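You operate a simulated robot arm through the tools that you are given. There is no shell and no other tool.

Carry out the task below with a simulated robot arm. There is one attempt and no reset: what you move stays moved.

JOB
Put things in order on the top of the white sheet. At the end: the teal box (marked "BULBS") stands where the white wedge stood; the big steel bolt from the top of the white sheet stands where the grey felt pad stood; the white wedge is in the black tray; the grey felt pad stands where the teal box stood; whatever was shut is shut again. Leave all else as you found it, and nothing knocked over.

Only the result counts: the job must be done as asked and must still hold three seconds after the hand-in. Knocking over, shifting, dropping, spilling or breaking anything else fails it. Flat cloth is picked up by pressing the open fingertips on it (5 to 10 N) and closing them slowly along it; thin cloth reads only 2 to 8 mm in the jaws.

ROBOT AND FRAMES
A 6-joint arm with a two-finger gripper, fixed in place. Base frame: the origin is at the foot of the arm, x ahead of it, y to its left, z up; the work surface is at about z = 0. Units: m, rad, N and s.
With the tool pointing down near the work surface it reaches from about 0.18 to 0.48 m from the base axis. Its first joint turns from -1.152 to 1.152 rad. Payload 1.76 kg.
The TCP is the grasp point between the finger pads, 0.029 m short of the fingertips. In the tool frame z runs along the fingers and y along their closing line. The gripper opens to 0.082 m; its body begins 0.058 m behind the TCP.
Orientation is that of the tool frame in the base frame, as a unit quaternion [w, x, y, z]. With the fingers straight down and closing along the base's y, the tool's x points along the base's -x, its y along +y and its z along -z.

CONTROLS
- The arm moves only by the tool arm_command. Its argument "commands" is a list of rows, each an object of numbers (a shift or turn left out is 0, a gripper value left out holds the last): "dx", "dy", "dz": the shift along the base's x, y, z in m; "rx", "ry", "rz": the turn, a rotation vector about the base's x, y, z in rad; "gripper": the gripper command, from -1 (fully open) to 1 (shut), values between in proportion. In form: [{"dx": .., "dy": .., "dz": .., "rx": .., "ry": .., "rz": .., "gripper": ..}, ...]. A call has 1 to 20 rows; each row is the pose to reach, as a shift and turn from the pose commanded when the call began. Rows are played at 5 a second. More than 0.05 m and 0.15 rad between two rows, or a gripper value outside its range, and nothing of the call is played. A pose out of reach is approached as far as the arm can. The call stops where the force on the tool passes 40 N (or 10 N more than at its start, if that is more) or the arm is blocked; 0.2 s more then pass. The fingers move at their own pace (about 0.2035 m/s each) and stop on an object; they squeeze with about 32 N. The grip force told is the motor's: it shows also when the fingers shut on nothing. Time passes only in rows, and 0.2 s behind the last, so rows that repeat a pose let the fingers close. It gives the time, the measured TCP pose, the force on the tool (base axes), the opening and the grip force at its end, in the units of the frame above (readings bear some noise), with the torque about the TCP (base axes, N m) and any sound that the robot's microphone picked up, and new pictures: "show" is both (left out), scene, wrist or none.
- Cameras (640 x 400 px; columns grow to the right, rows downward): "scene" is fixed at [0.0554, 0.3396, 0.416]; the picture's right is [-0.75, -0.67, 0.00], its down [-0.44, 0.49, -0.76] and it looks along [0.50, -0.56, -0.66] (base axes); focal length 219 px, centre (320, 200). "wrist" rides on the gripper at [0.079, 0.004, -0.09] in the tool frame; the picture's right is [-0.05, 1.00, 0.00], its down [-0.71, -0.04, -0.71] and it looks along [-0.71, -0.04, 0.71] (tool axes); focal length 256 px, centre (320, 200). There is no depth. A picture from a camera that has moved, and an enlarged one, comes with that camera's place and axes in the base frame and with its lens.
- enlarge(camera, box): a new picture of the part [left, top, right, bottom] of that camera's present view, enlarged. No time passes.
- close_job(): hands the job in; it is judged then, once.

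Places have to be worked out from the pictures, the camera data and where the tool is seen. Open the gripper and draw the arm clear of the work before you hand the job in, unless the task says otherwise.

The tools are called by a JSON object that holds its "method" and its "body". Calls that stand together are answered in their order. arm_command: Moves the arm, as the interface text tells. Its arguments: {"type":"object","properties":{"commands":{"type":"array","items":{"type":"object","properties":{"dx":{"type":"number"},"dy":{"type":"number"},"dz":{"type":"number"},"rx":{"type":"number"},"ry":{"type":"number"},"rz":{"type":"number"},"gripper":{"type":"number"}}}},"show":{"type":"string","enum":["both","scene","wrist","none"]}},"required":["commands"]} The other tools are called the same way: enlarge (camera, box) takes an enlarged picture of a part of a camera's view; close_job () hands the job in.

At the start:

```text
time_s: 0.0
tcp_pos: [0.3264, -0.0441, 0.2658]
tool_rot: [0.0, 0.0, 1.0, -0.001]
contact_force: [0.5, 0.2, 0.1]
ft_torque: [-0.02, 0.0, 0.01]
finger_gap: 0.082
grip_force: 0.1
```

scene: 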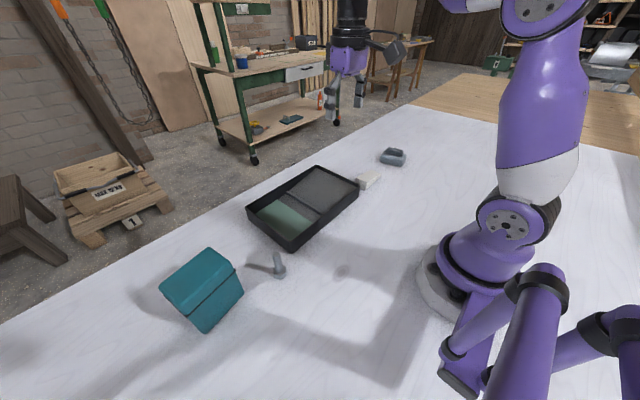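
wrist: 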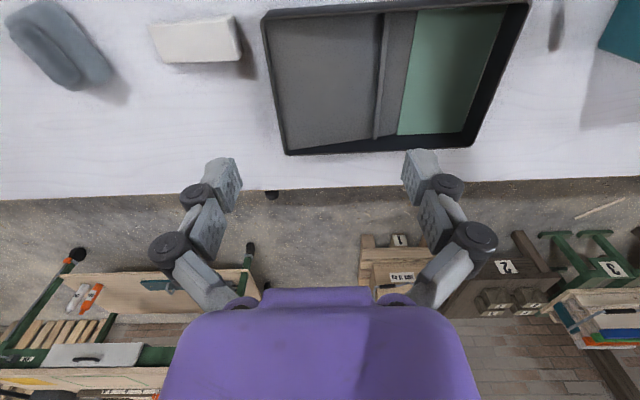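

I'll start by looking closer at the objects on the sheet before moving anything.

{"method": "enlarge", "body": {"camera": "scene", "box": [140, 140, 420, 340]}}

{"method": "enlarge", "body": {"camera": "wrist", "box": [0, 0, 320, 200]}}

{"method": "enlarge", "body": {"camera": "wrist", "box": [240, 0, 640, 200]}}

```text
2.00 times, centred on (280, 240) of scene
camera zoom: at [0.0554, 0.3396, 0.416], right [-0.75, -0.67, 0.0], down [-0.44, 0.49, -0.76], along [0.5, -0.56, -0.66], focal length 438 px, centre (400, 120)
```

zoom: 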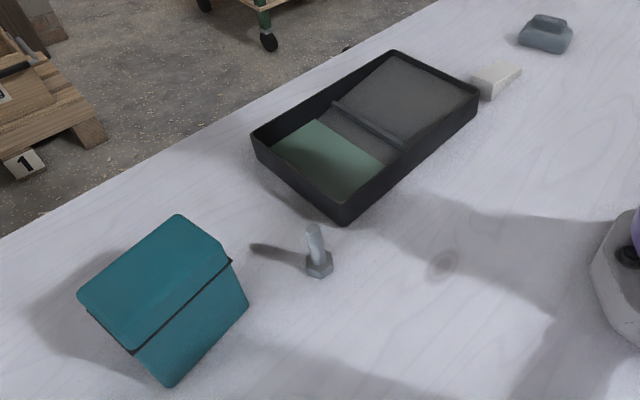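

```text
2.00 times, centred on (160, 100) of wrist
camera zoom: at [0.248, -0.041, 0.355], right [0.05, 1.0, 0.0], down [0.71, -0.04, 0.71], along [0.71, -0.04, -0.71], focal length 512 px, centre (640, 400)
```

zoom: 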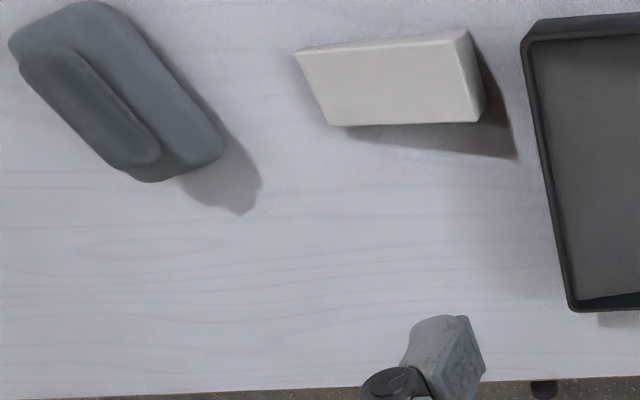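

```text
1.60 times, centred on (440, 100) of wrist
camera zoom: at [0.248, -0.041, 0.355], right [0.05, 1.0, 0.0], down [0.71, -0.04, 0.71], along [0.71, -0.04, -0.71], focal length 410 px, centre (128, 360)
```

zoom: 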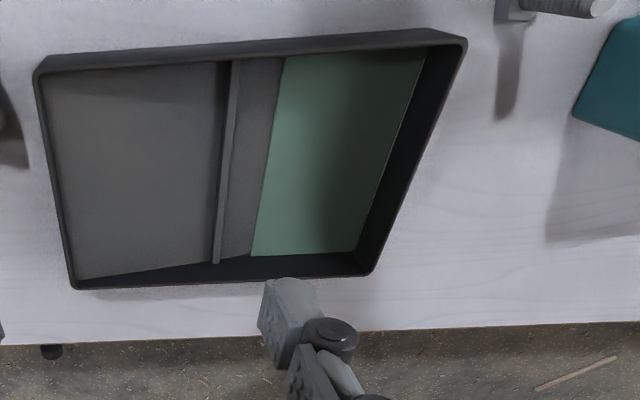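

The tray seems to hold a grey panel with a ridge, plus a green area; the bolt is near (0.29, 0.22), the wedge near (0.32, -0.19), the pad near (0.32, -0.36) and the teal box near (0.32, 0.34). I'll pull back at height to look at the tray and wedge with the wrist camera.

{"method": "arm_command", "body": {"commands": [{"dx": -0.04}, {"dx": -0.08, "dy": 0.02}, {"dx": -0.11, "dy": 0.04}, {"dx": -0.11, "dy": 0.04}]}}

```text
time_s: 1.0
tcp_pos: [0.2156, -0.0067, 0.2638]
tool_rot: [0.0, 0.0, 1.0, -0.001]
contact_force: [0.7, -0.9, 0.3]
ft_torque: [0.03, 0.02, -0.04]
finger_gap: 0.0821
grip_force: 0.1
camera wrist: at [0.1378, -0.0021, 0.3537], right [0.05, 1.0, 0.0], down [0.71, -0.04, 0.71], along [0.71, -0.04, -0.71], focal length 256 px, centre (320, 200)
```

scene: 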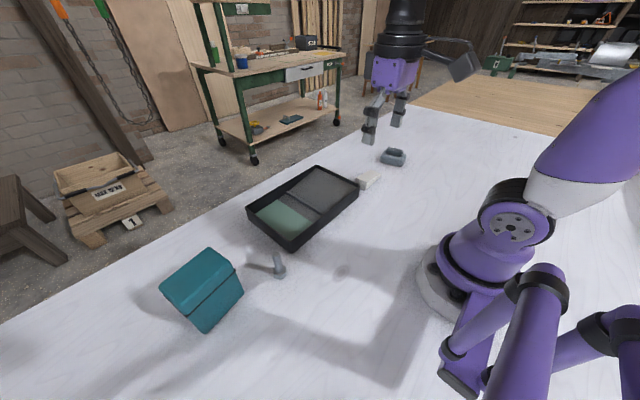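
wrist: 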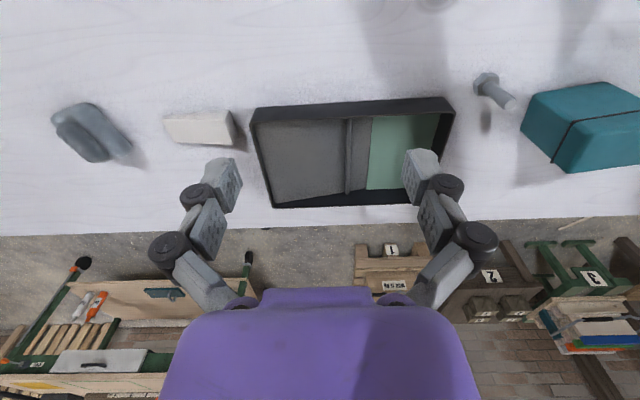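

All the pieces are in this view, so I'll enlarge each part.

{"method": "enlarge", "body": {"camera": "wrist", "box": [240, 80, 470, 220]}}

{"method": "enlarge", "body": {"camera": "wrist", "box": [460, 60, 640, 180]}}

{"method": "enlarge", "body": {"camera": "wrist", "box": [40, 80, 260, 180]}}

{"method": "enlarge", "body": {"camera": "scene", "box": [240, 130, 420, 260]}}

{"method": "enlarge", "body": {"camera": "scene", "box": [140, 230, 300, 340]}}

```text
2.78 times, centred on (355, 150) of wrist
camera zoom: at [0.1378, -0.0021, 0.3537], right [0.05, 1.0, 0.0], down [0.71, -0.04, 0.71], along [0.71, -0.04, -0.71], focal length 712 px, centre (223, 339)
```

zoom: 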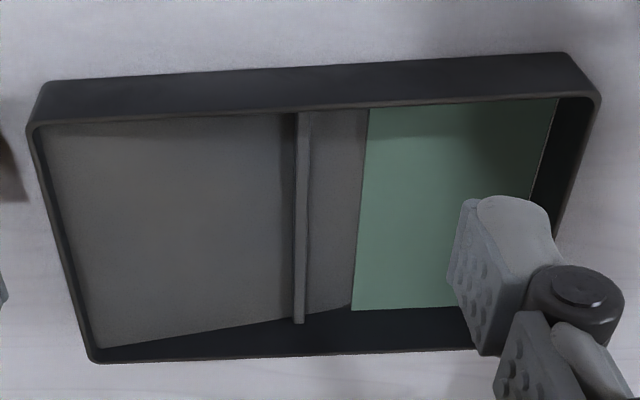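

```text
3.33 times, centred on (550, 120) of wrist
camera zoom: at [0.1378, -0.0021, 0.3537], right [0.05, 1.0, 0.0], down [0.71, -0.04, 0.71], along [0.71, -0.04, -0.71], focal length 853 px, centre (-447, 467)
```

zoom: 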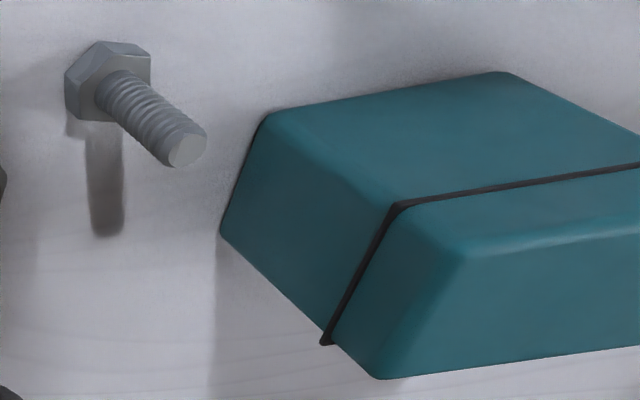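

```text
2.91 times, centred on (150, 130) of wrist
camera zoom: at [0.1378, -0.0021, 0.3537], right [0.05, 1.0, 0.0], down [0.71, -0.04, 0.71], along [0.71, -0.04, -0.71], focal length 745 px, centre (814, 404)
```

zoom: 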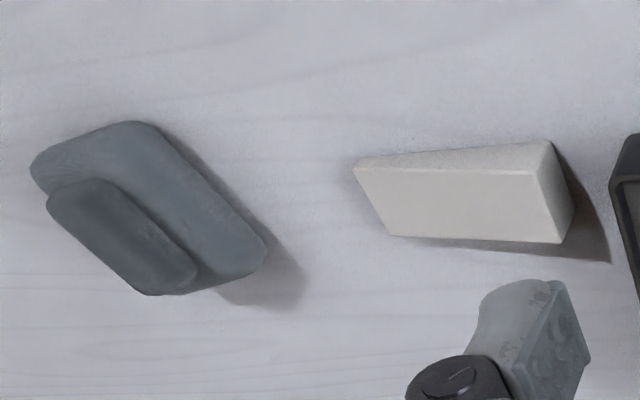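

```text
3.08 times, centred on (330, 195) of scene
camera zoom: at [0.0554, 0.3396, 0.416], right [-0.75, -0.67, 0.0], down [-0.44, 0.49, -0.76], along [0.5, -0.56, -0.66], focal length 674 px, centre (289, 215)
```

zoom: 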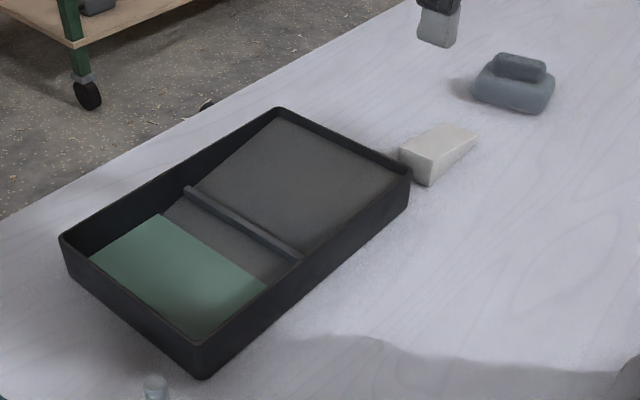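

```text
3.64 times, centred on (220, 285) of scene
camera zoom: at [0.0554, 0.3396, 0.416], right [-0.75, -0.67, 0.0], down [-0.44, 0.49, -0.76], along [0.5, -0.56, -0.66], focal length 796 px, centre (684, -109)
```

zoom: 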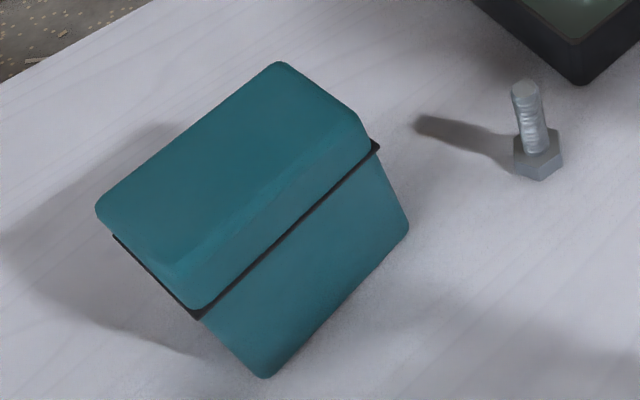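

The wedge is about 0.10 x 0.038 m with its thick end toward +y (0.03 m tall). The bolt stands on its head, about 0.067 m tall. The box is about 0.055 x 0.09 x 0.10 m with a lid seam near z≈0.073. I'll turn the tool -90° and look along -y at the wedge and pad.

{"method": "arm_command", "body": {"commands": [{"dx": 0.01, "dy": -0.01, "rz": -0.13}, {"dx": 0.02, "dy": -0.02, "rz": -0.26}, {"dx": 0.03, "dy": -0.03, "rz": -0.39}, {"dx": 0.04, "dy": -0.04, "rz": -0.52}, {"dx": 0.05, "dy": -0.05, "rz": -0.65}, {"dx": 0.06, "dy": -0.06, "rz": -0.78}, {"dx": 0.07, "dy": -0.07, "rz": -0.91}, {"dx": 0.08, "dy": -0.08, "rz": -1.04}, {"dx": 0.09, "dy": -0.09, "rz": -1.17}, {"dx": 0.1, "dy": -0.1, "rz": -1.3}, {"dx": 0.1, "dy": -0.1, "rz": -1.43}, {"dx": 0.1, "dy": -0.1, "rz": -1.5708}, {"dx": 0.1, "dy": -0.1, "rz": -1.5708}]}}

```text
time_s: 3.8
tcp_pos: [0.3162, -0.1035, 0.266]
tool_rot: [0.0, 0.708, 0.706, -0.001]
contact_force: [0.6, -0.2, -0.1]
ft_torque: [-0.03, 0.01, 0.0]
finger_gap: 0.082
grip_force: 0.0
camera wrist: at [0.322, -0.0259, 0.3548], right [1.0, -0.06, 0.0], down [-0.04, -0.71, 0.71], along [-0.04, -0.71, -0.71], focal length 256 px, centre (320, 200)
```

scene: 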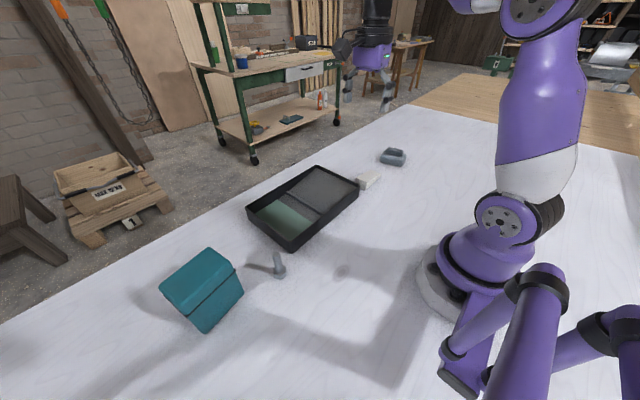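
wrist: 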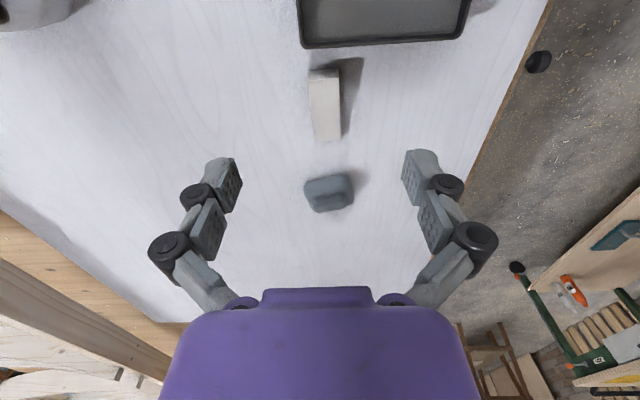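

{"method": "enlarge", "body": {"camera": "wrist", "box": [280, 50, 380, 110]}}

{"method": "enlarge", "body": {"camera": "wrist", "box": [280, 90, 380, 150]}}

{"method": "enlarge", "body": {"camera": "wrist", "box": [280, 160, 380, 222]}}

```text
6.40 times, centred on (330, 80) of wrist
camera zoom: at [0.322, -0.0259, 0.3548], right [1.0, -0.06, 0.0], down [-0.04, -0.71, 0.71], along [-0.04, -0.71, -0.71], focal length 1638 px, centre (256, 968)
```

zoom: 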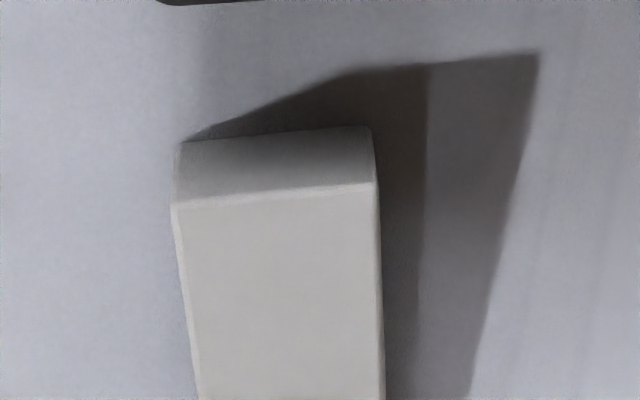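

```text
6.40 times, centred on (330, 120) of wrist
camera zoom: at [0.322, -0.0259, 0.3548], right [1.0, -0.06, 0.0], down [-0.04, -0.71, 0.71], along [-0.04, -0.71, -0.71], focal length 1638 px, centre (256, 712)
```

zoom: 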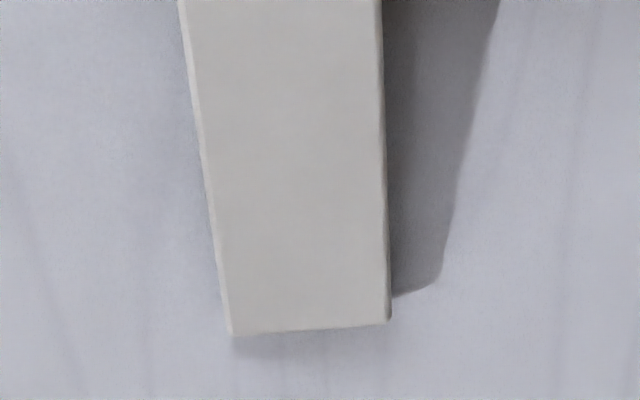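

```text
6.40 times, centred on (330, 191) of wrist
camera zoom: at [0.322, -0.0259, 0.3548], right [1.0, -0.06, 0.0], down [-0.04, -0.71, 0.71], along [-0.04, -0.71, -0.71], focal length 1638 px, centre (256, 258)
```

zoom: 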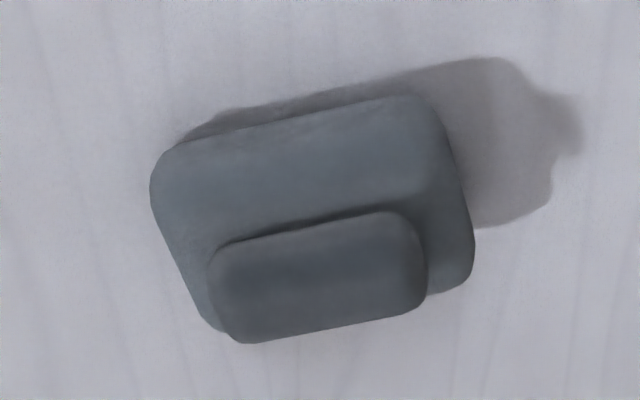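

The wedge spans roughly x 0.300–0.340 and y -0.142 to -0.245, with a yaw of about +0.03 rad. The pad is centred near (0.32, -0.358). I'll go above the wedge near its centroid (y≈-0.178), fingers closing along x.

{"method": "arm_command", "body": {"commands": [{"dx": 0.004, "dy": -0.03, "dz": -0.03, "rz": 0.035}, {"dx": 0.004, "dy": -0.06, "dz": -0.06, "rz": 0.035}, {"dx": 0.004, "dy": -0.074, "dz": -0.1, "rz": 0.035}, {"dx": 0.004, "dy": -0.074, "dz": -0.14, "rz": 0.035}, {"dx": 0.004, "dy": -0.074, "dz": -0.165, "rz": 0.035}, {"dx": 0.004, "dy": -0.074, "dz": -0.165, "rz": 0.035}]}}

```text
time_s: 5.2
tcp_pos: [0.3194, -0.1789, 0.0988]
tool_rot: [0.0, 0.694, 0.72, 0.0]
contact_force: [-0.1, -0.7, -0.7]
ft_torque: [-0.01, -0.01, 0.0]
finger_gap: 0.0819
grip_force: 0.0
camera wrist: at [0.3219, -0.0999, 0.1887], right [1.0, -0.02, 0.0], down [-0.01, -0.71, 0.71], along [-0.01, -0.71, -0.71], focal length 256 px, centre (320, 200)
```

scene: 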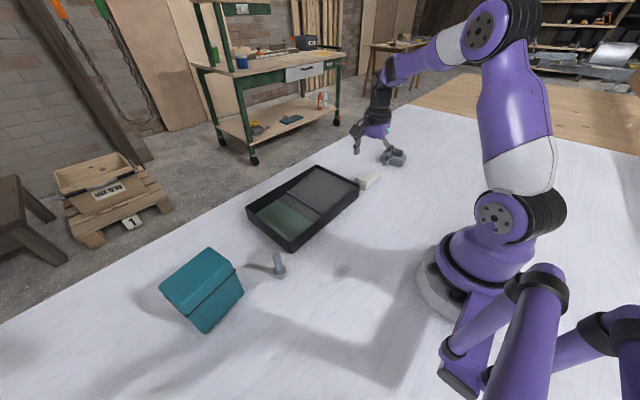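
wrist: 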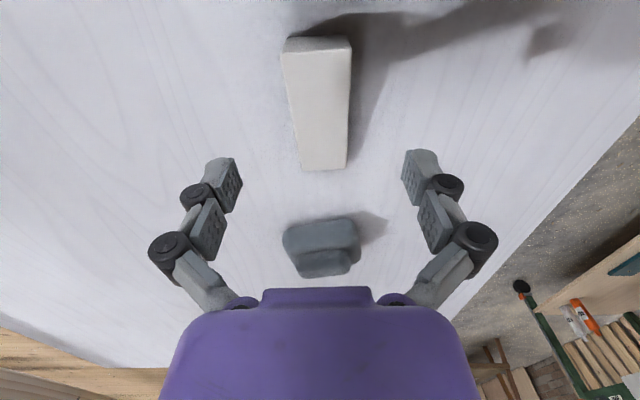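

The wedge lies between the fingers in plan. I'll enlarge to refine its position and the pad's before going down.

{"method": "enlarge", "body": {"camera": "wrist", "box": [240, 20, 400, 120]}}

{"method": "enlarge", "body": {"camera": "wrist", "box": [240, 190, 400, 290]}}

{"method": "enlarge", "body": {"camera": "wrist", "box": [240, 100, 400, 200]}}

```text
4.00 times, centred on (320, 70) of wrist
camera zoom: at [0.3219, -0.0999, 0.1887], right [1.0, -0.02, 0.0], down [-0.01, -0.71, 0.71], along [-0.01, -0.71, -0.71], focal length 1024 px, centre (320, 720)
```

zoom: 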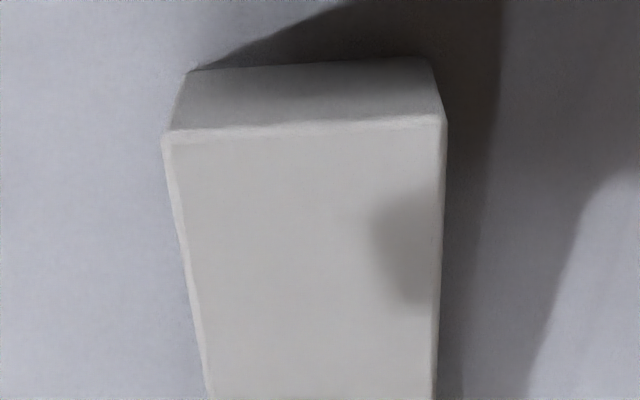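

```text
4.00 times, centred on (320, 240) of wrist
camera zoom: at [0.3219, -0.0999, 0.1887], right [1.0, -0.02, 0.0], down [-0.01, -0.71, 0.71], along [-0.01, -0.71, -0.71], focal length 1024 px, centre (320, 40)
```

zoom: 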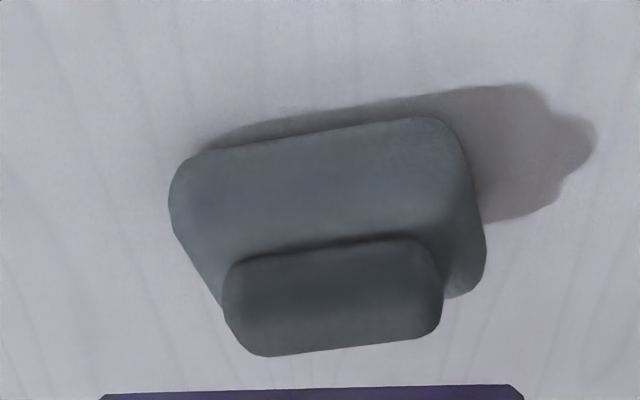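

```text
4.00 times, centred on (320, 150) of wrist
camera zoom: at [0.3219, -0.0999, 0.1887], right [1.0, -0.02, 0.0], down [-0.01, -0.71, 0.71], along [-0.01, -0.71, -0.71], focal length 1024 px, centre (320, 400)
```

zoom: 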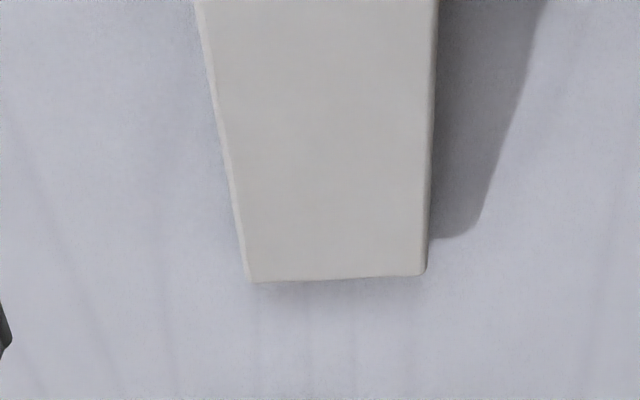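

The wedge centre works out at about (0.3207, -0.1915), and the fingers straddle it. I'll lower to about 5 mm fingertip clearance.

{"method": "arm_command", "body": {"commands": [{"dz": -0.03}, {"dz": -0.05}, {"dz": -0.06}, {"dz": -0.065}, {"dz": -0.065}]}}

```text
time_s: 6.4
tcp_pos: [0.3202, -0.1786, 0.0348]
tool_rot: [-0.001, 0.695, 0.719, -0.001]
contact_force: [-1.0, -0.5, 0.2]
ft_torque: [0.02, -0.01, 0.0]
finger_gap: 0.0819
grip_force: 0.0
camera wrist: at [0.3222, -0.0999, 0.1243], right [1.0, -0.02, 0.0], down [-0.01, -0.71, 0.71], along [-0.01, -0.71, -0.71], focal length 256 px, centre (320, 200)
```

scene: 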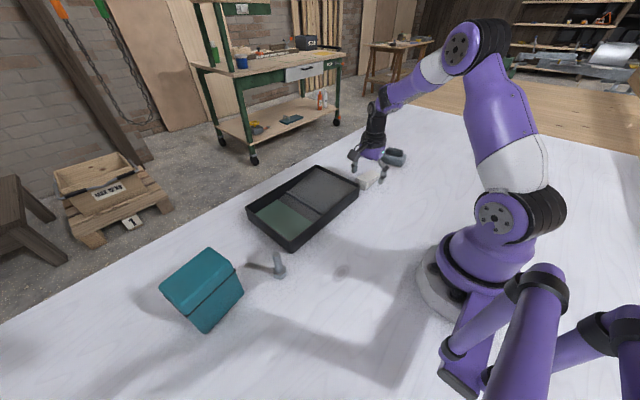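
wrist: 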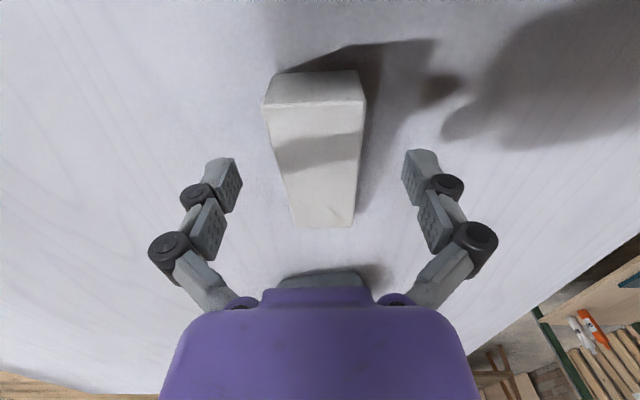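

The fingers straddle the wedge with no contact. I'll close them gradually.

{"method": "arm_command", "body": {"commands": [{"gripper": -0.3}, {"gripper": 0.0}, {"gripper": 0.2}, {"gripper": 0.5}, {"gripper": 1.0}, {"gripper": 1.0}]}}

```text
time_s: 7.8
tcp_pos: [0.3191, -0.1775, 0.0346]
tool_rot: [0.0, 0.694, 0.72, 0.0]
contact_force: [-1.2, 1.1, 3.4]
ft_torque: [0.05, 0.04, 0.02]
finger_gap: 0.0393
grip_force: 32.4
camera wrist: at [0.3223, -0.0999, 0.1245], right [1.0, -0.02, 0.0], down [-0.01, -0.71, 0.71], along [-0.01, -0.71, -0.71], focal length 256 px, centre (320, 200)
```

scene: 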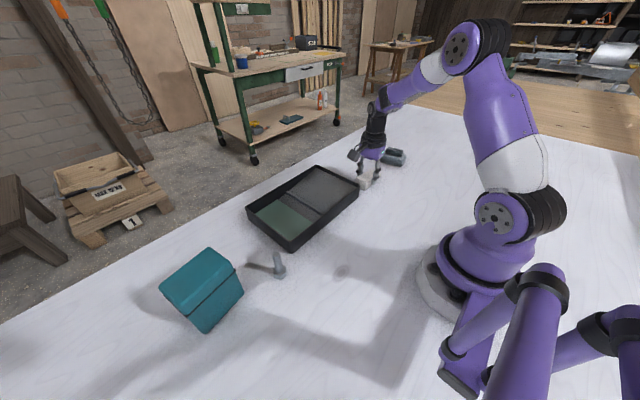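
wrist: 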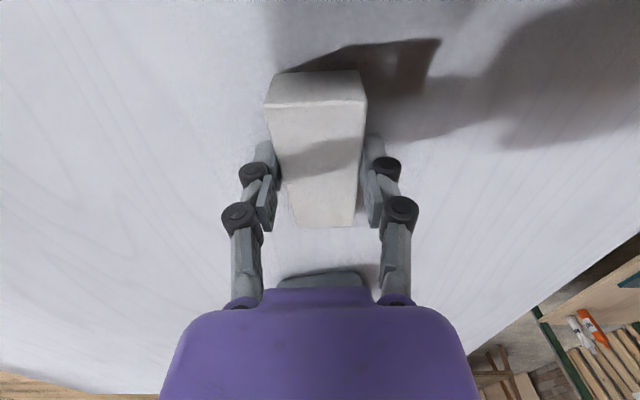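

The wedge is held (gap 39 mm, grip 32 N). I'll lift it straight up.

{"method": "arm_command", "body": {"commands": [{"dz": 0.01, "gripper": 1.0}, {"dz": 0.03, "gripper": 1.0}, {"dz": 0.06, "gripper": 1.0}, {"dz": 0.1, "gripper": 1.0}, {"dz": 0.12, "gripper": 1.0}, {"dz": 0.12, "gripper": 1.0}]}}

```text
time_s: 9.2
tcp_pos: [0.3204, -0.1771, 0.1572]
tool_rot: [0.0, 0.695, 0.719, -0.001]
contact_force: [0.9, 0.4, -0.1]
ft_torque: [-0.03, -0.04, 0.02]
finger_gap: 0.0387
grip_force: 31.9
camera wrist: at [0.3223, -0.0988, 0.2462], right [1.0, -0.02, 0.0], down [-0.01, -0.71, 0.71], along [-0.01, -0.71, -0.71], focal length 256 px, centre (320, 200)
```

scene: 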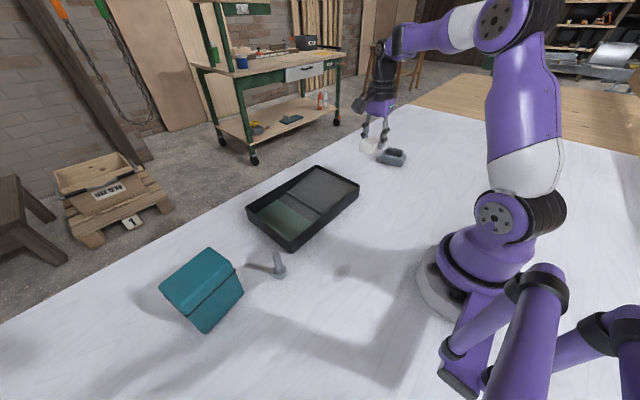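
wrist: 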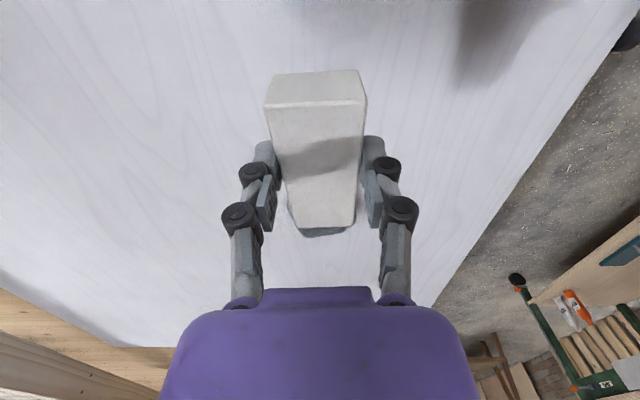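

The wedge hangs firmly. Now I'll carry it over the tray's green area (TCP about (0.36, 0.112)), turning +88° so that its length runs along x.

{"method": "arm_command", "body": {"commands": [{"dx": 0.003, "dy": 0.024, "rz": 0.128, "gripper": 1}, {"dx": 0.006, "dy": 0.048, "rz": 0.256, "gripper": 1}, {"dx": 0.01, "dy": 0.072, "rz": 0.384, "gripper": 1}, {"dx": 0.013, "dy": 0.096, "rz": 0.512, "gripper": 1}, {"dx": 0.016, "dy": 0.12, "rz": 0.64, "gripper": 1}, {"dx": 0.02, "dy": 0.145, "rz": 0.768, "gripper": 1}, {"dx": 0.023, "dy": 0.17, "rz": 0.896, "gripper": 1}, {"dx": 0.026, "dy": 0.194, "rz": 1.024, "gripper": 1}, {"dx": 0.03, "dy": 0.218, "rz": 1.152, "gripper": 1}, {"dx": 0.033, "dy": 0.242, "rz": 1.28, "gripper": 1}, {"dx": 0.036, "dy": 0.266, "rz": 1.408, "gripper": 1}, {"dx": 0.04, "dy": 0.29, "rz": 1.536, "gripper": 1}, {"dx": 0.04, "dy": 0.29, "rz": 1.536, "gripper": 1}]}}

```text
time_s: 12.0
tcp_pos: [0.361, 0.113, 0.1563]
tool_rot: [0.0, -0.001, 1.0, -0.001]
contact_force: [-0.8, -0.9, -1.1]
ft_torque: [0.01, -0.01, 0.02]
finger_gap: 0.0389
grip_force: 32.1
camera wrist: at [0.2817, 0.1168, 0.2458], right [0.05, 1.0, 0.0], down [0.71, -0.04, 0.71], along [0.71, -0.04, -0.71], focal length 256 px, centre (320, 200)
```

scene: 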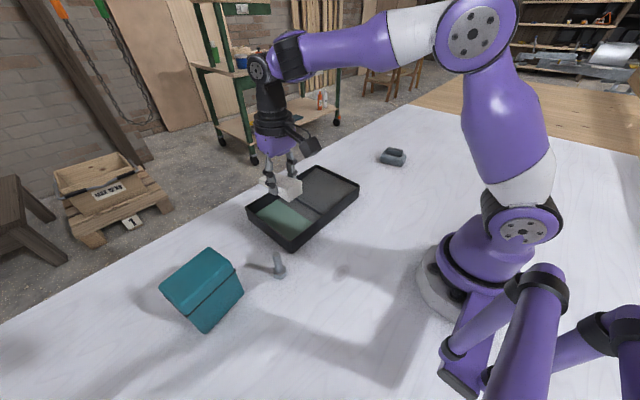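
wrist: 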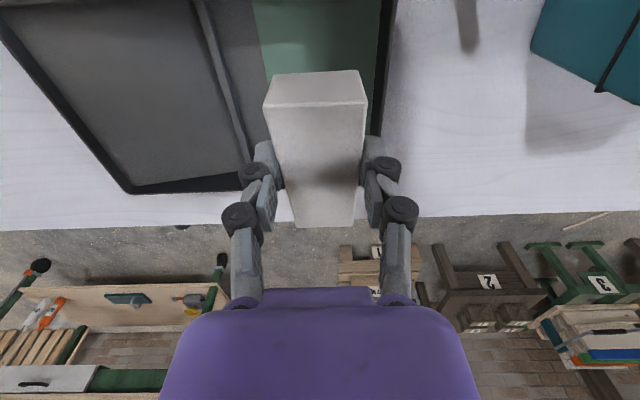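

I'll check the clearance to the tray's right wall from this view.

{"method": "enlarge", "body": {"camera": "wrist", "box": [180, 0, 420, 150]}}

{"method": "enlarge", "body": {"camera": "scene", "box": [220, 130, 380, 260]}}

```text
2.67 times, centred on (300, 75) of wrist
camera zoom: at [0.2817, 0.1168, 0.2458], right [0.05, 1.0, 0.0], down [0.71, -0.04, 0.71], along [0.71, -0.04, -0.71], focal length 683 px, centre (373, 533)
```

zoom: 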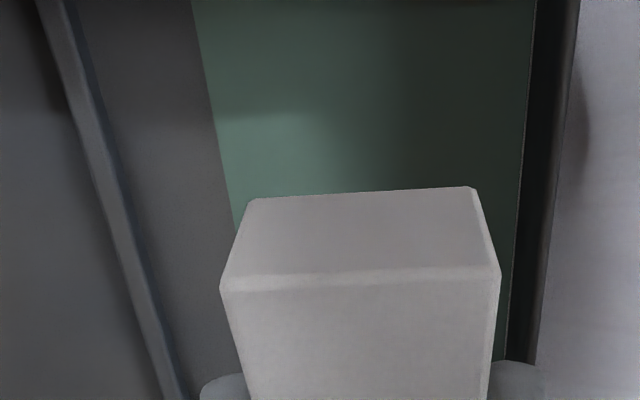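

```text
3.08 times, centred on (300, 195) of scene
camera zoom: at [0.0554, 0.3396, 0.416], right [-0.75, -0.67, 0.0], down [-0.44, 0.49, -0.76], along [0.5, -0.56, -0.66], focal length 674 px, centre (382, 215)
```

zoom: 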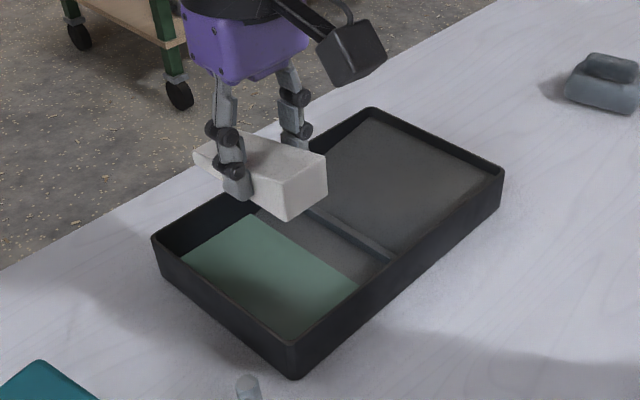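

The green area spans y 0.065–0.161, so the wedge at y≈0.113 is centred, with room for the fingers. I'll lower it into the tray.

{"method": "arm_command", "body": {"commands": [{"dz": -0.04, "gripper": 1}, {"dz": -0.08, "gripper": 1}, {"dz": -0.1, "gripper": 1}, {"dz": -0.106, "gripper": 1}, {"dz": -0.11, "gripper": 1}, {"dz": -0.11, "gripper": 1}]}}

```text
time_s: 13.4
tcp_pos: [0.361, 0.1119, 0.0456]
tool_rot: [-0.001, 0.0, 1.0, -0.001]
contact_force: [0.2, 0.0, -1.0]
ft_torque: [-0.01, 0.0, 0.02]
finger_gap: 0.0391
grip_force: 32.3
camera wrist: at [0.2819, 0.1147, 0.1347], right [0.05, 1.0, 0.0], down [0.71, -0.04, 0.71], along [0.71, -0.04, -0.71], focal length 256 px, centre (320, 200)
```

scene: 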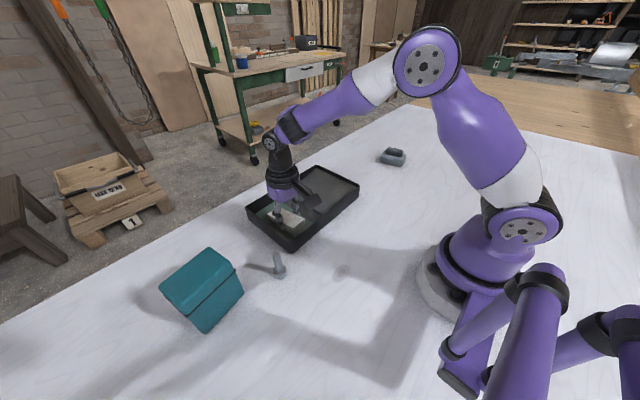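
wrist: 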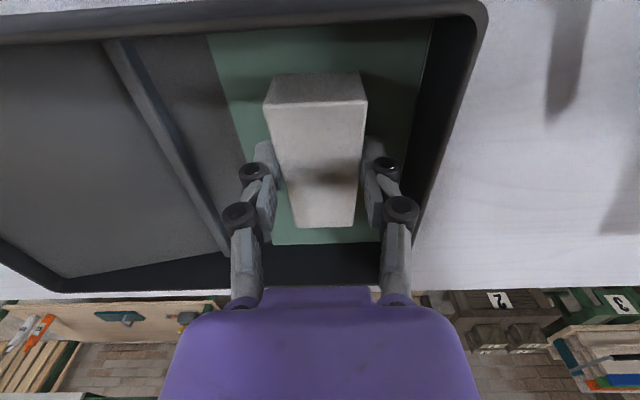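

The wedge is inside the tray walls, just above the green floor. I'll lower in small steps until it touches.

{"method": "arm_command", "body": {"commands": [{"dz": -0.002, "gripper": 1}, {"dz": -0.004, "gripper": 1}, {"dz": -0.004, "gripper": 1}], "show": "none"}}

```text
time_s: 14.2
tcp_pos: [0.3603, 0.1104, 0.0416]
tool_rot: [0.0, 0.0, 1.0, -0.001]
contact_force: [0.2, -0.8, -1.4]
ft_torque: [0.0, 0.03, 0.04]
finger_gap: 0.0388
grip_force: 32.2
```

No contact yet (TCP z about 0.0416). I'll go down another 4 mm in small steps.

{"method": "arm_command", "body": {"commands": [{"dz": -0.001, "gripper": 1}, {"dz": -0.002, "gripper": 1}, {"dz": -0.002, "gripper": 1}], "show": "none"}}

{"method": "arm_command", "body": {"commands": [{"dz": -0.001, "gripper": 1}, {"dz": -0.0015, "gripper": 1}, {"dz": -0.0015, "gripper": 1}], "show": "both"}}

```text
time_s: 15.0
tcp_pos: [0.3603, 0.1115, 0.0398]
tool_rot: [0.0, 0.0, 1.0, -0.001]
contact_force: [0.2, 0.2, -0.8]
ft_torque: [0.02, 0.03, -0.02]
finger_gap: 0.0388
grip_force: 32.8
```

```text
time_s: 15.8
tcp_pos: [0.3615, 0.1112, 0.0393]
tool_rot: [0.001, 0.0, 1.0, -0.001]
contact_force: [-4.7, -3.8, 17.8]
ft_torque: [-0.1, 0.21, -0.04]
finger_gap: 0.0394
grip_force: 32.6
camera wrist: at [0.2821, 0.1153, 0.1283], right [0.05, 1.0, 0.0], down [0.71, -0.04, 0.71], along [0.71, -0.04, -0.71], focal length 256 px, centre (320, 200)
```

scene: 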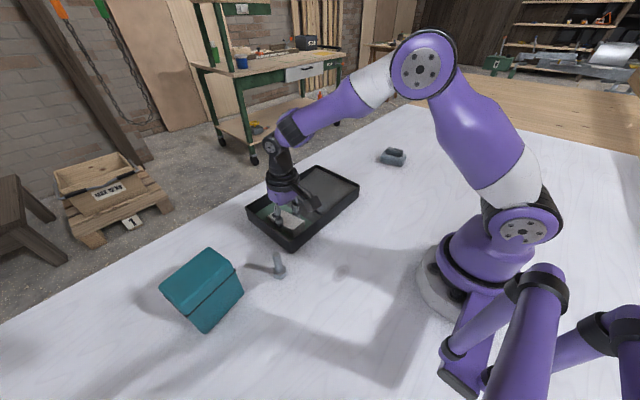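
wrist: 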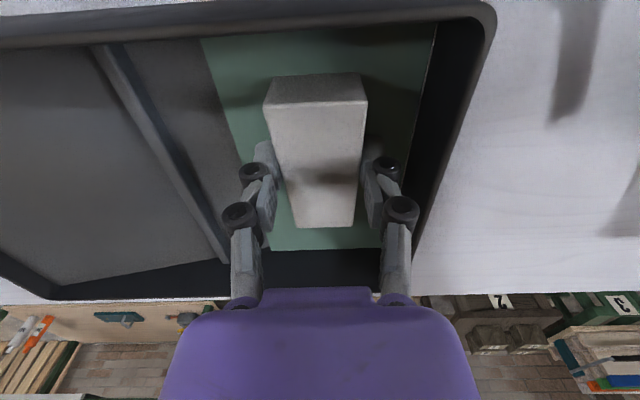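

Contact (18 N upward): the wedge is seated on the floor. I'll ease up half a millimetre and open partially so the fingers don't touch the walls, then withdraw.

{"method": "arm_command", "body": {"commands": [{"dz": 0.0008, "gripper": 1}, {"dz": 0.0008, "gripper": 0.02}, {"dz": 0.0008, "gripper": -0.1}, {"dz": 0.0008, "gripper": -0.3}, {"dz": 0.0008, "gripper": -0.3}]}}

```text
time_s: 17.0
tcp_pos: [0.3615, 0.1115, 0.0386]
tool_rot: [0.0, 0.0, 1.0, -0.001]
contact_force: [0.2, 0.3, 0.2]
ft_torque: [0.0, -0.02, 0.0]
finger_gap: 0.0534
grip_force: 0.0
camera wrist: at [0.2822, 0.1154, 0.1283], right [0.05, 1.0, 0.0], down [0.71, -0.04, 0.71], along [0.71, -0.04, -0.71], focal length 256 px, centre (320, 200)
```

scene: 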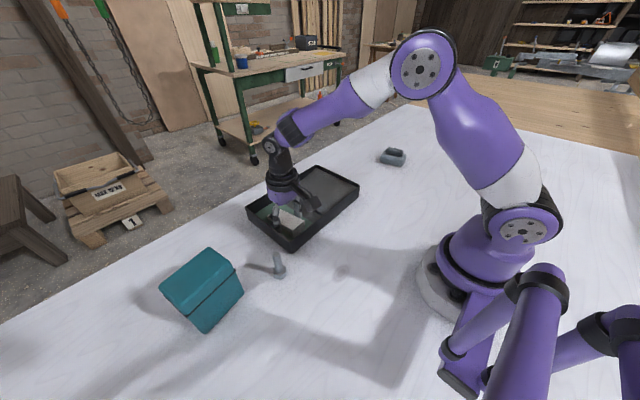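
wrist: 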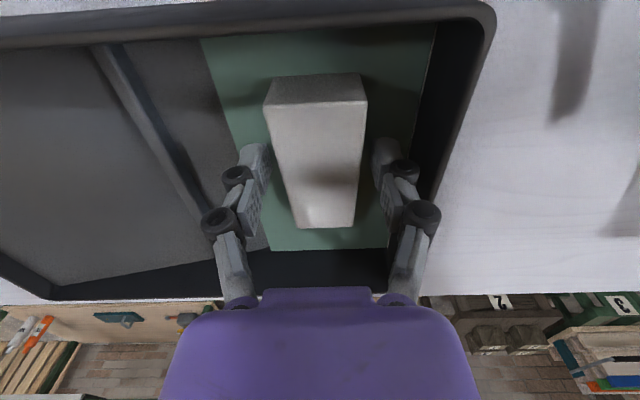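

The wedge is free, lying flat in the tray. I'll lift straight out and look at it.

{"method": "arm_command", "body": {"commands": [{"dz": 0.02}, {"dz": 0.05}, {"dz": 0.09}, {"dz": 0.13}, {"dz": 0.17}, {"dz": 0.2}, {"dz": 0.2}]}}

```text
time_s: 18.6
tcp_pos: [0.3591, 0.113, 0.2389]
tool_rot: [0.0, -0.001, 1.0, 0.0]
contact_force: [-0.3, -0.7, -0.7]
ft_torque: [-0.02, -0.01, 0.01]
finger_gap: 0.0534
grip_force: 0.1
camera wrist: at [0.2819, 0.1157, 0.3279], right [0.05, 1.0, 0.0], down [0.71, -0.04, 0.71], along [0.71, -0.04, -0.71], focal length 256 px, centre (320, 200)
```

scene: 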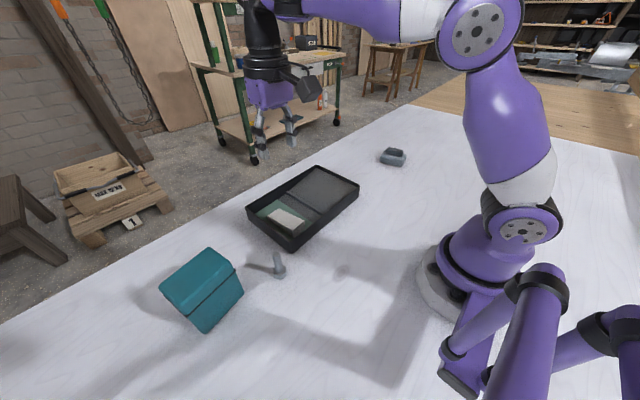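
wrist: 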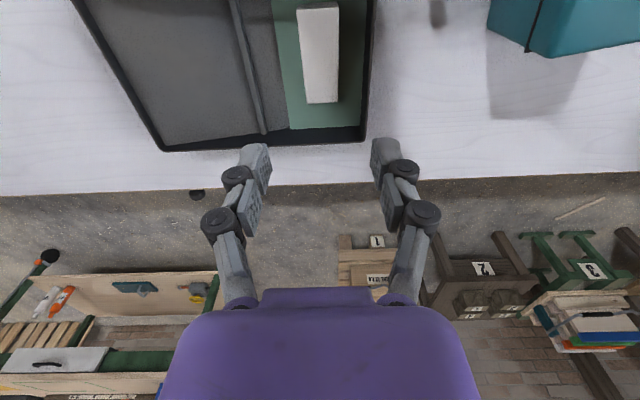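

The wedge lies in the tray. Next is the teal box: I'll back off and swing toward it to view it from the base side.

{"method": "arm_command", "body": {"commands": [{"dx": -0.025, "dy": 0.01, "rz": 0.13, "gripper": -1}, {"dx": -0.05, "dy": 0.025, "rz": 0.26, "gripper": -1}, {"dx": -0.075, "dy": 0.04, "rz": 0.39, "gripper": -1}, {"dx": -0.1, "dy": 0.06, "rz": 0.52, "gripper": -1}, {"dx": -0.12, "dy": 0.08, "rz": 0.65, "gripper": -1}, {"dx": -0.14, "dy": 0.1, "rz": 0.78, "gripper": -1}, {"dx": -0.14, "dy": 0.1, "rz": 0.8, "gripper": -1}]}}

```text
time_s: 20.2
tcp_pos: [0.2209, 0.2135, 0.2395]
tool_rot: [0.001, -0.391, 0.92, -0.001]
contact_force: [-1.0, -0.3, 0.5]
ft_torque: [0.0, 0.0, -0.03]
finger_gap: 0.082
grip_force: 0.0
camera wrist: at [0.1632, 0.1582, 0.3293], right [-0.68, 0.73, 0.0], down [0.52, 0.48, 0.71], along [0.52, 0.48, -0.71], focal length 256 px, centre (320, 200)
```

scene: 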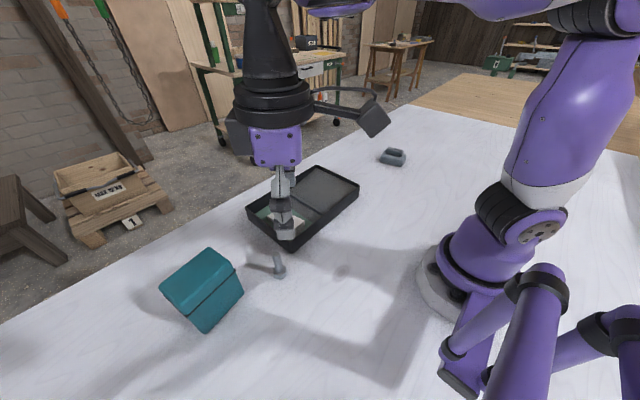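
wrist: 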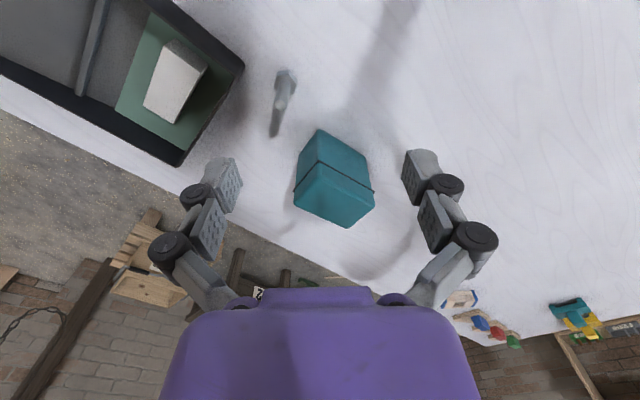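

{"method": "enlarge", "body": {"camera": "wrist", "box": [250, 110, 410, 240]}}

{"method": "enlarge", "body": {"camera": "wrist", "box": [240, 50, 340, 150]}}

```text
3.08 times, centred on (330, 175) of wrist
camera zoom: at [0.1632, 0.1582, 0.3293], right [-0.68, 0.73, 0.0], down [0.52, 0.48, 0.71], along [0.52, 0.48, -0.71], focal length 788 px, centre (289, 277)
```

zoom: 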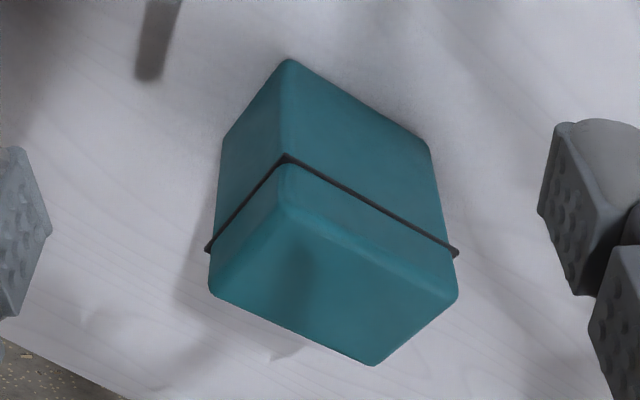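

```text
4.00 times, centred on (290, 100) of wrist
camera zoom: at [0.1632, 0.1582, 0.3293], right [-0.68, 0.73, 0.0], down [0.52, 0.48, 0.71], along [0.52, 0.48, -0.71], focal length 1024 px, centre (440, 600)
```

zoom: 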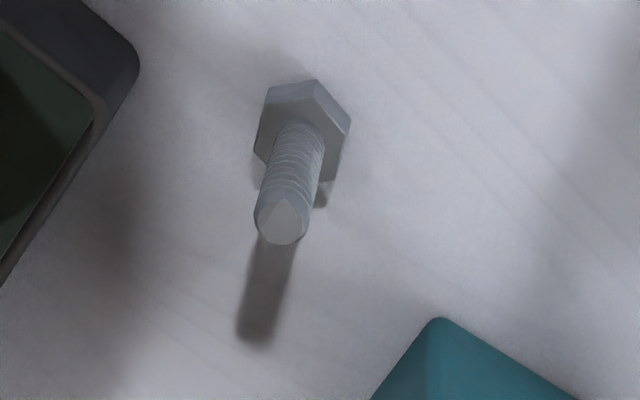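

The box footprint corners are about (0.300, 0.286), (0.355, 0.290) and (0.287, 0.370), so its centre is about (0.321, 0.330), yaw about 0.14 rad, height about 0.107 and seam about 0.075. I'll move above it, tool turned so the fingers close across the 0.06 m side.

{"method": "arm_command", "body": {"commands": [{"dx": 0.015, "dy": 0.015, "rz": 0.13}, {"dx": 0.03, "dy": 0.03, "rz": 0.26}, {"dx": 0.045, "dy": 0.05, "rz": 0.39}, {"dx": 0.06, "dy": 0.07, "rz": 0.52}, {"dx": 0.08, "dy": 0.09, "rz": 0.65}, {"dx": 0.09, "dy": 0.105, "rz": 0.78}, {"dx": 0.1, "dy": 0.117, "rz": 0.91}, {"dx": 0.1, "dy": 0.117, "dz": -0.02, "rz": 0.91}, {"dx": 0.1, "dy": 0.117, "dz": -0.04, "rz": 0.91}, {"dx": 0.1, "dy": 0.117, "dz": -0.04, "rz": 0.91}]}}

```text
time_s: 22.4
tcp_pos: [0.3171, 0.3179, 0.193]
tool_rot: [0.0, 0.754, -0.656, 0.0]
contact_force: [0.2, 0.5, -0.1]
ft_torque: [0.01, -0.01, 0.0]
finger_gap: 0.0821
grip_force: 0.1
out of reach, approached as far as the arm can: row 6, 7, 8, 9, 10
camera wrist: at [0.3237, 0.2372, 0.2826], right [-1.0, -0.09, 0.0], down [-0.06, 0.7, 0.71], along [-0.06, 0.7, -0.71], focal length 256 px, centre (320, 200)
```

scene: 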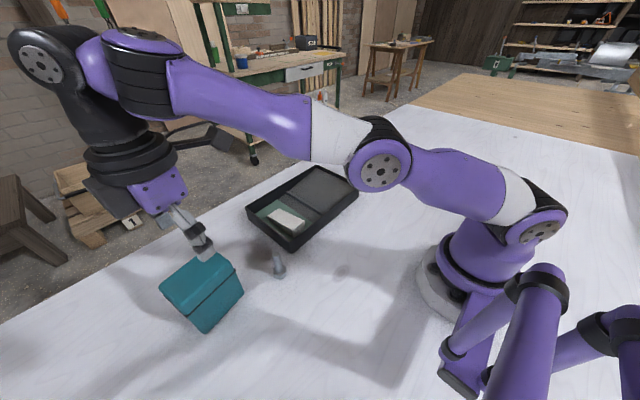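
wrist: 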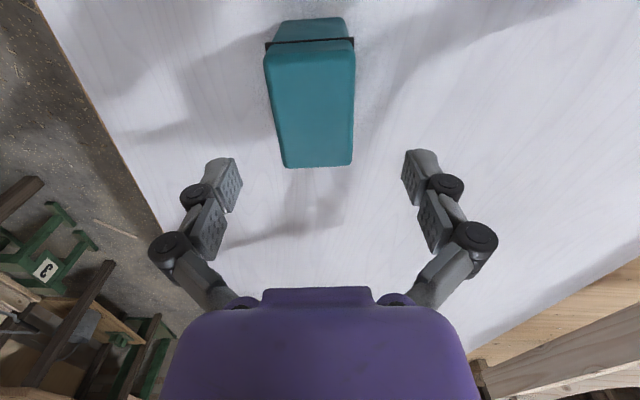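

At this height the arm stops at r≈0.449, short of the box centre (r≈0.460). Reach grows as it goes lower. I'll enlarge the top view to refine the box centre and check straddling.

{"method": "enlarge", "body": {"camera": "wrist", "box": [230, 0, 400, 180]}}

```text
2.22 times, centred on (315, 90) of wrist
camera zoom: at [0.3237, 0.2372, 0.2826], right [-1.0, -0.09, 0.0], down [-0.06, 0.7, 0.71], along [-0.06, 0.7, -0.71], focal length 569 px, centre (331, 444)
```

zoom: 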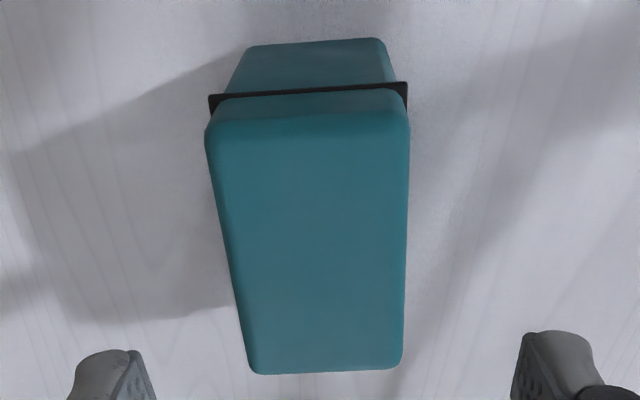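

The refined box centre is (0.3205, 0.3293), with a top of about 0.058 x 0.086 m. I'll descend a bit to see whether the target point becomes reachable, with fingertips still above the lid.

{"method": "arm_command", "body": {"commands": [{"dz": -0.02}, {"dz": -0.04}, {"dz": -0.045}, {"dz": -0.045}]}}

```text
time_s: 23.4
tcp_pos: [0.317, 0.3171, 0.1488]
tool_rot: [-0.001, 0.754, -0.657, 0.001]
contact_force: [0.3, -0.6, 1.4]
ft_torque: [-0.05, -0.01, 0.02]
finger_gap: 0.0821
grip_force: 0.0
camera wrist: at [0.3235, 0.2378, 0.2379], right [-1.0, -0.09, 0.0], down [-0.06, 0.7, 0.71], along [-0.06, 0.7, -0.71], focal length 256 px, centre (320, 200)
```

scene: 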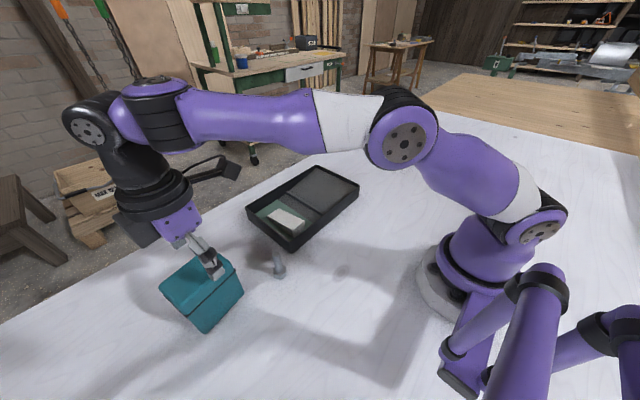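
wrist: 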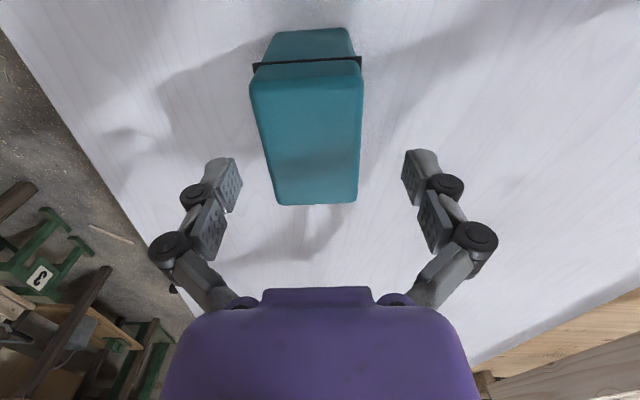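

The commanded pose was clipped, so shifts now count from here. I'll nudge toward the box centre line at this height.

{"method": "arm_command", "body": {"commands": [{"dx": 0.0043, "dy": 0.009}, {"dx": 0.0043, "dy": 0.009}], "show": "wrist"}}

```text
time_s: 24.0
tcp_pos: [0.3199, 0.3266, 0.1496]
tool_rot: [-0.001, 0.755, -0.656, 0.0]
contact_force: [0.2, 0.2, -0.4]
ft_torque: [0.04, -0.02, 0.01]
finger_gap: 0.0819
grip_force: 0.0
camera wrist: at [0.3272, 0.2469, 0.2383], right [-1.0, -0.09, 0.0], down [-0.06, 0.7, 0.71], along [-0.06, 0.7, -0.71], focal length 256 px, centre (320, 200)
```

wrist: 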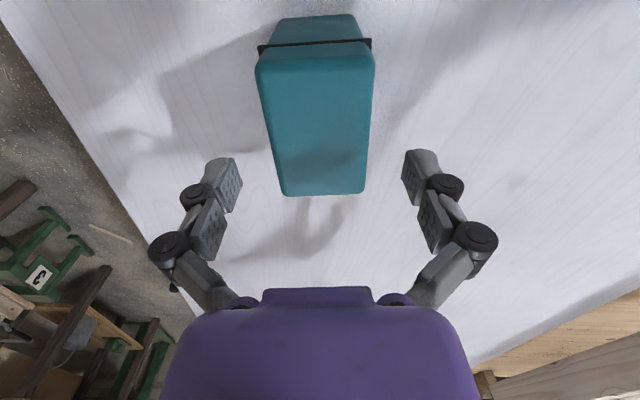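

The TCP is centred on the box (0.3204 vs line 0.3205). I'll descend around it to TCP z≈0.059, keeping the gripper body above the lid.

{"method": "arm_command", "body": {"commands": [{"dz": -0.025}, {"dz": -0.05}, {"dz": -0.07}, {"dz": -0.083}, {"dz": -0.09}, {"dz": -0.09}]}}

```text
time_s: 25.4
tcp_pos: [0.3212, 0.328, 0.0596]
tool_rot: [-0.002, 0.754, -0.656, 0.0]
contact_force: [2.2, 0.3, 15.3]
ft_torque: [0.0, -0.01, 0.0]
finger_gap: 0.0822
grip_force: 0.2
camera wrist: at [0.3277, 0.2472, 0.1491], right [-1.0, -0.09, 0.0], down [-0.06, 0.7, 0.71], along [-0.06, 0.71, -0.71], focal length 256 px, centre (320, 200)
```

scene: 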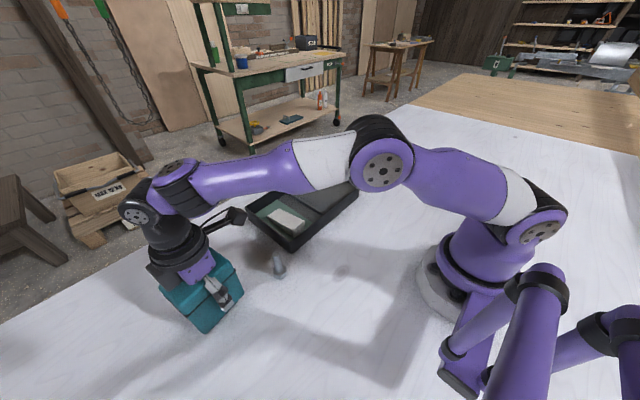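
wrist: 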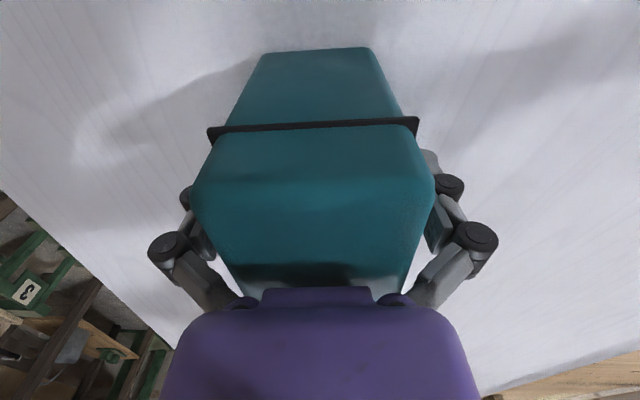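

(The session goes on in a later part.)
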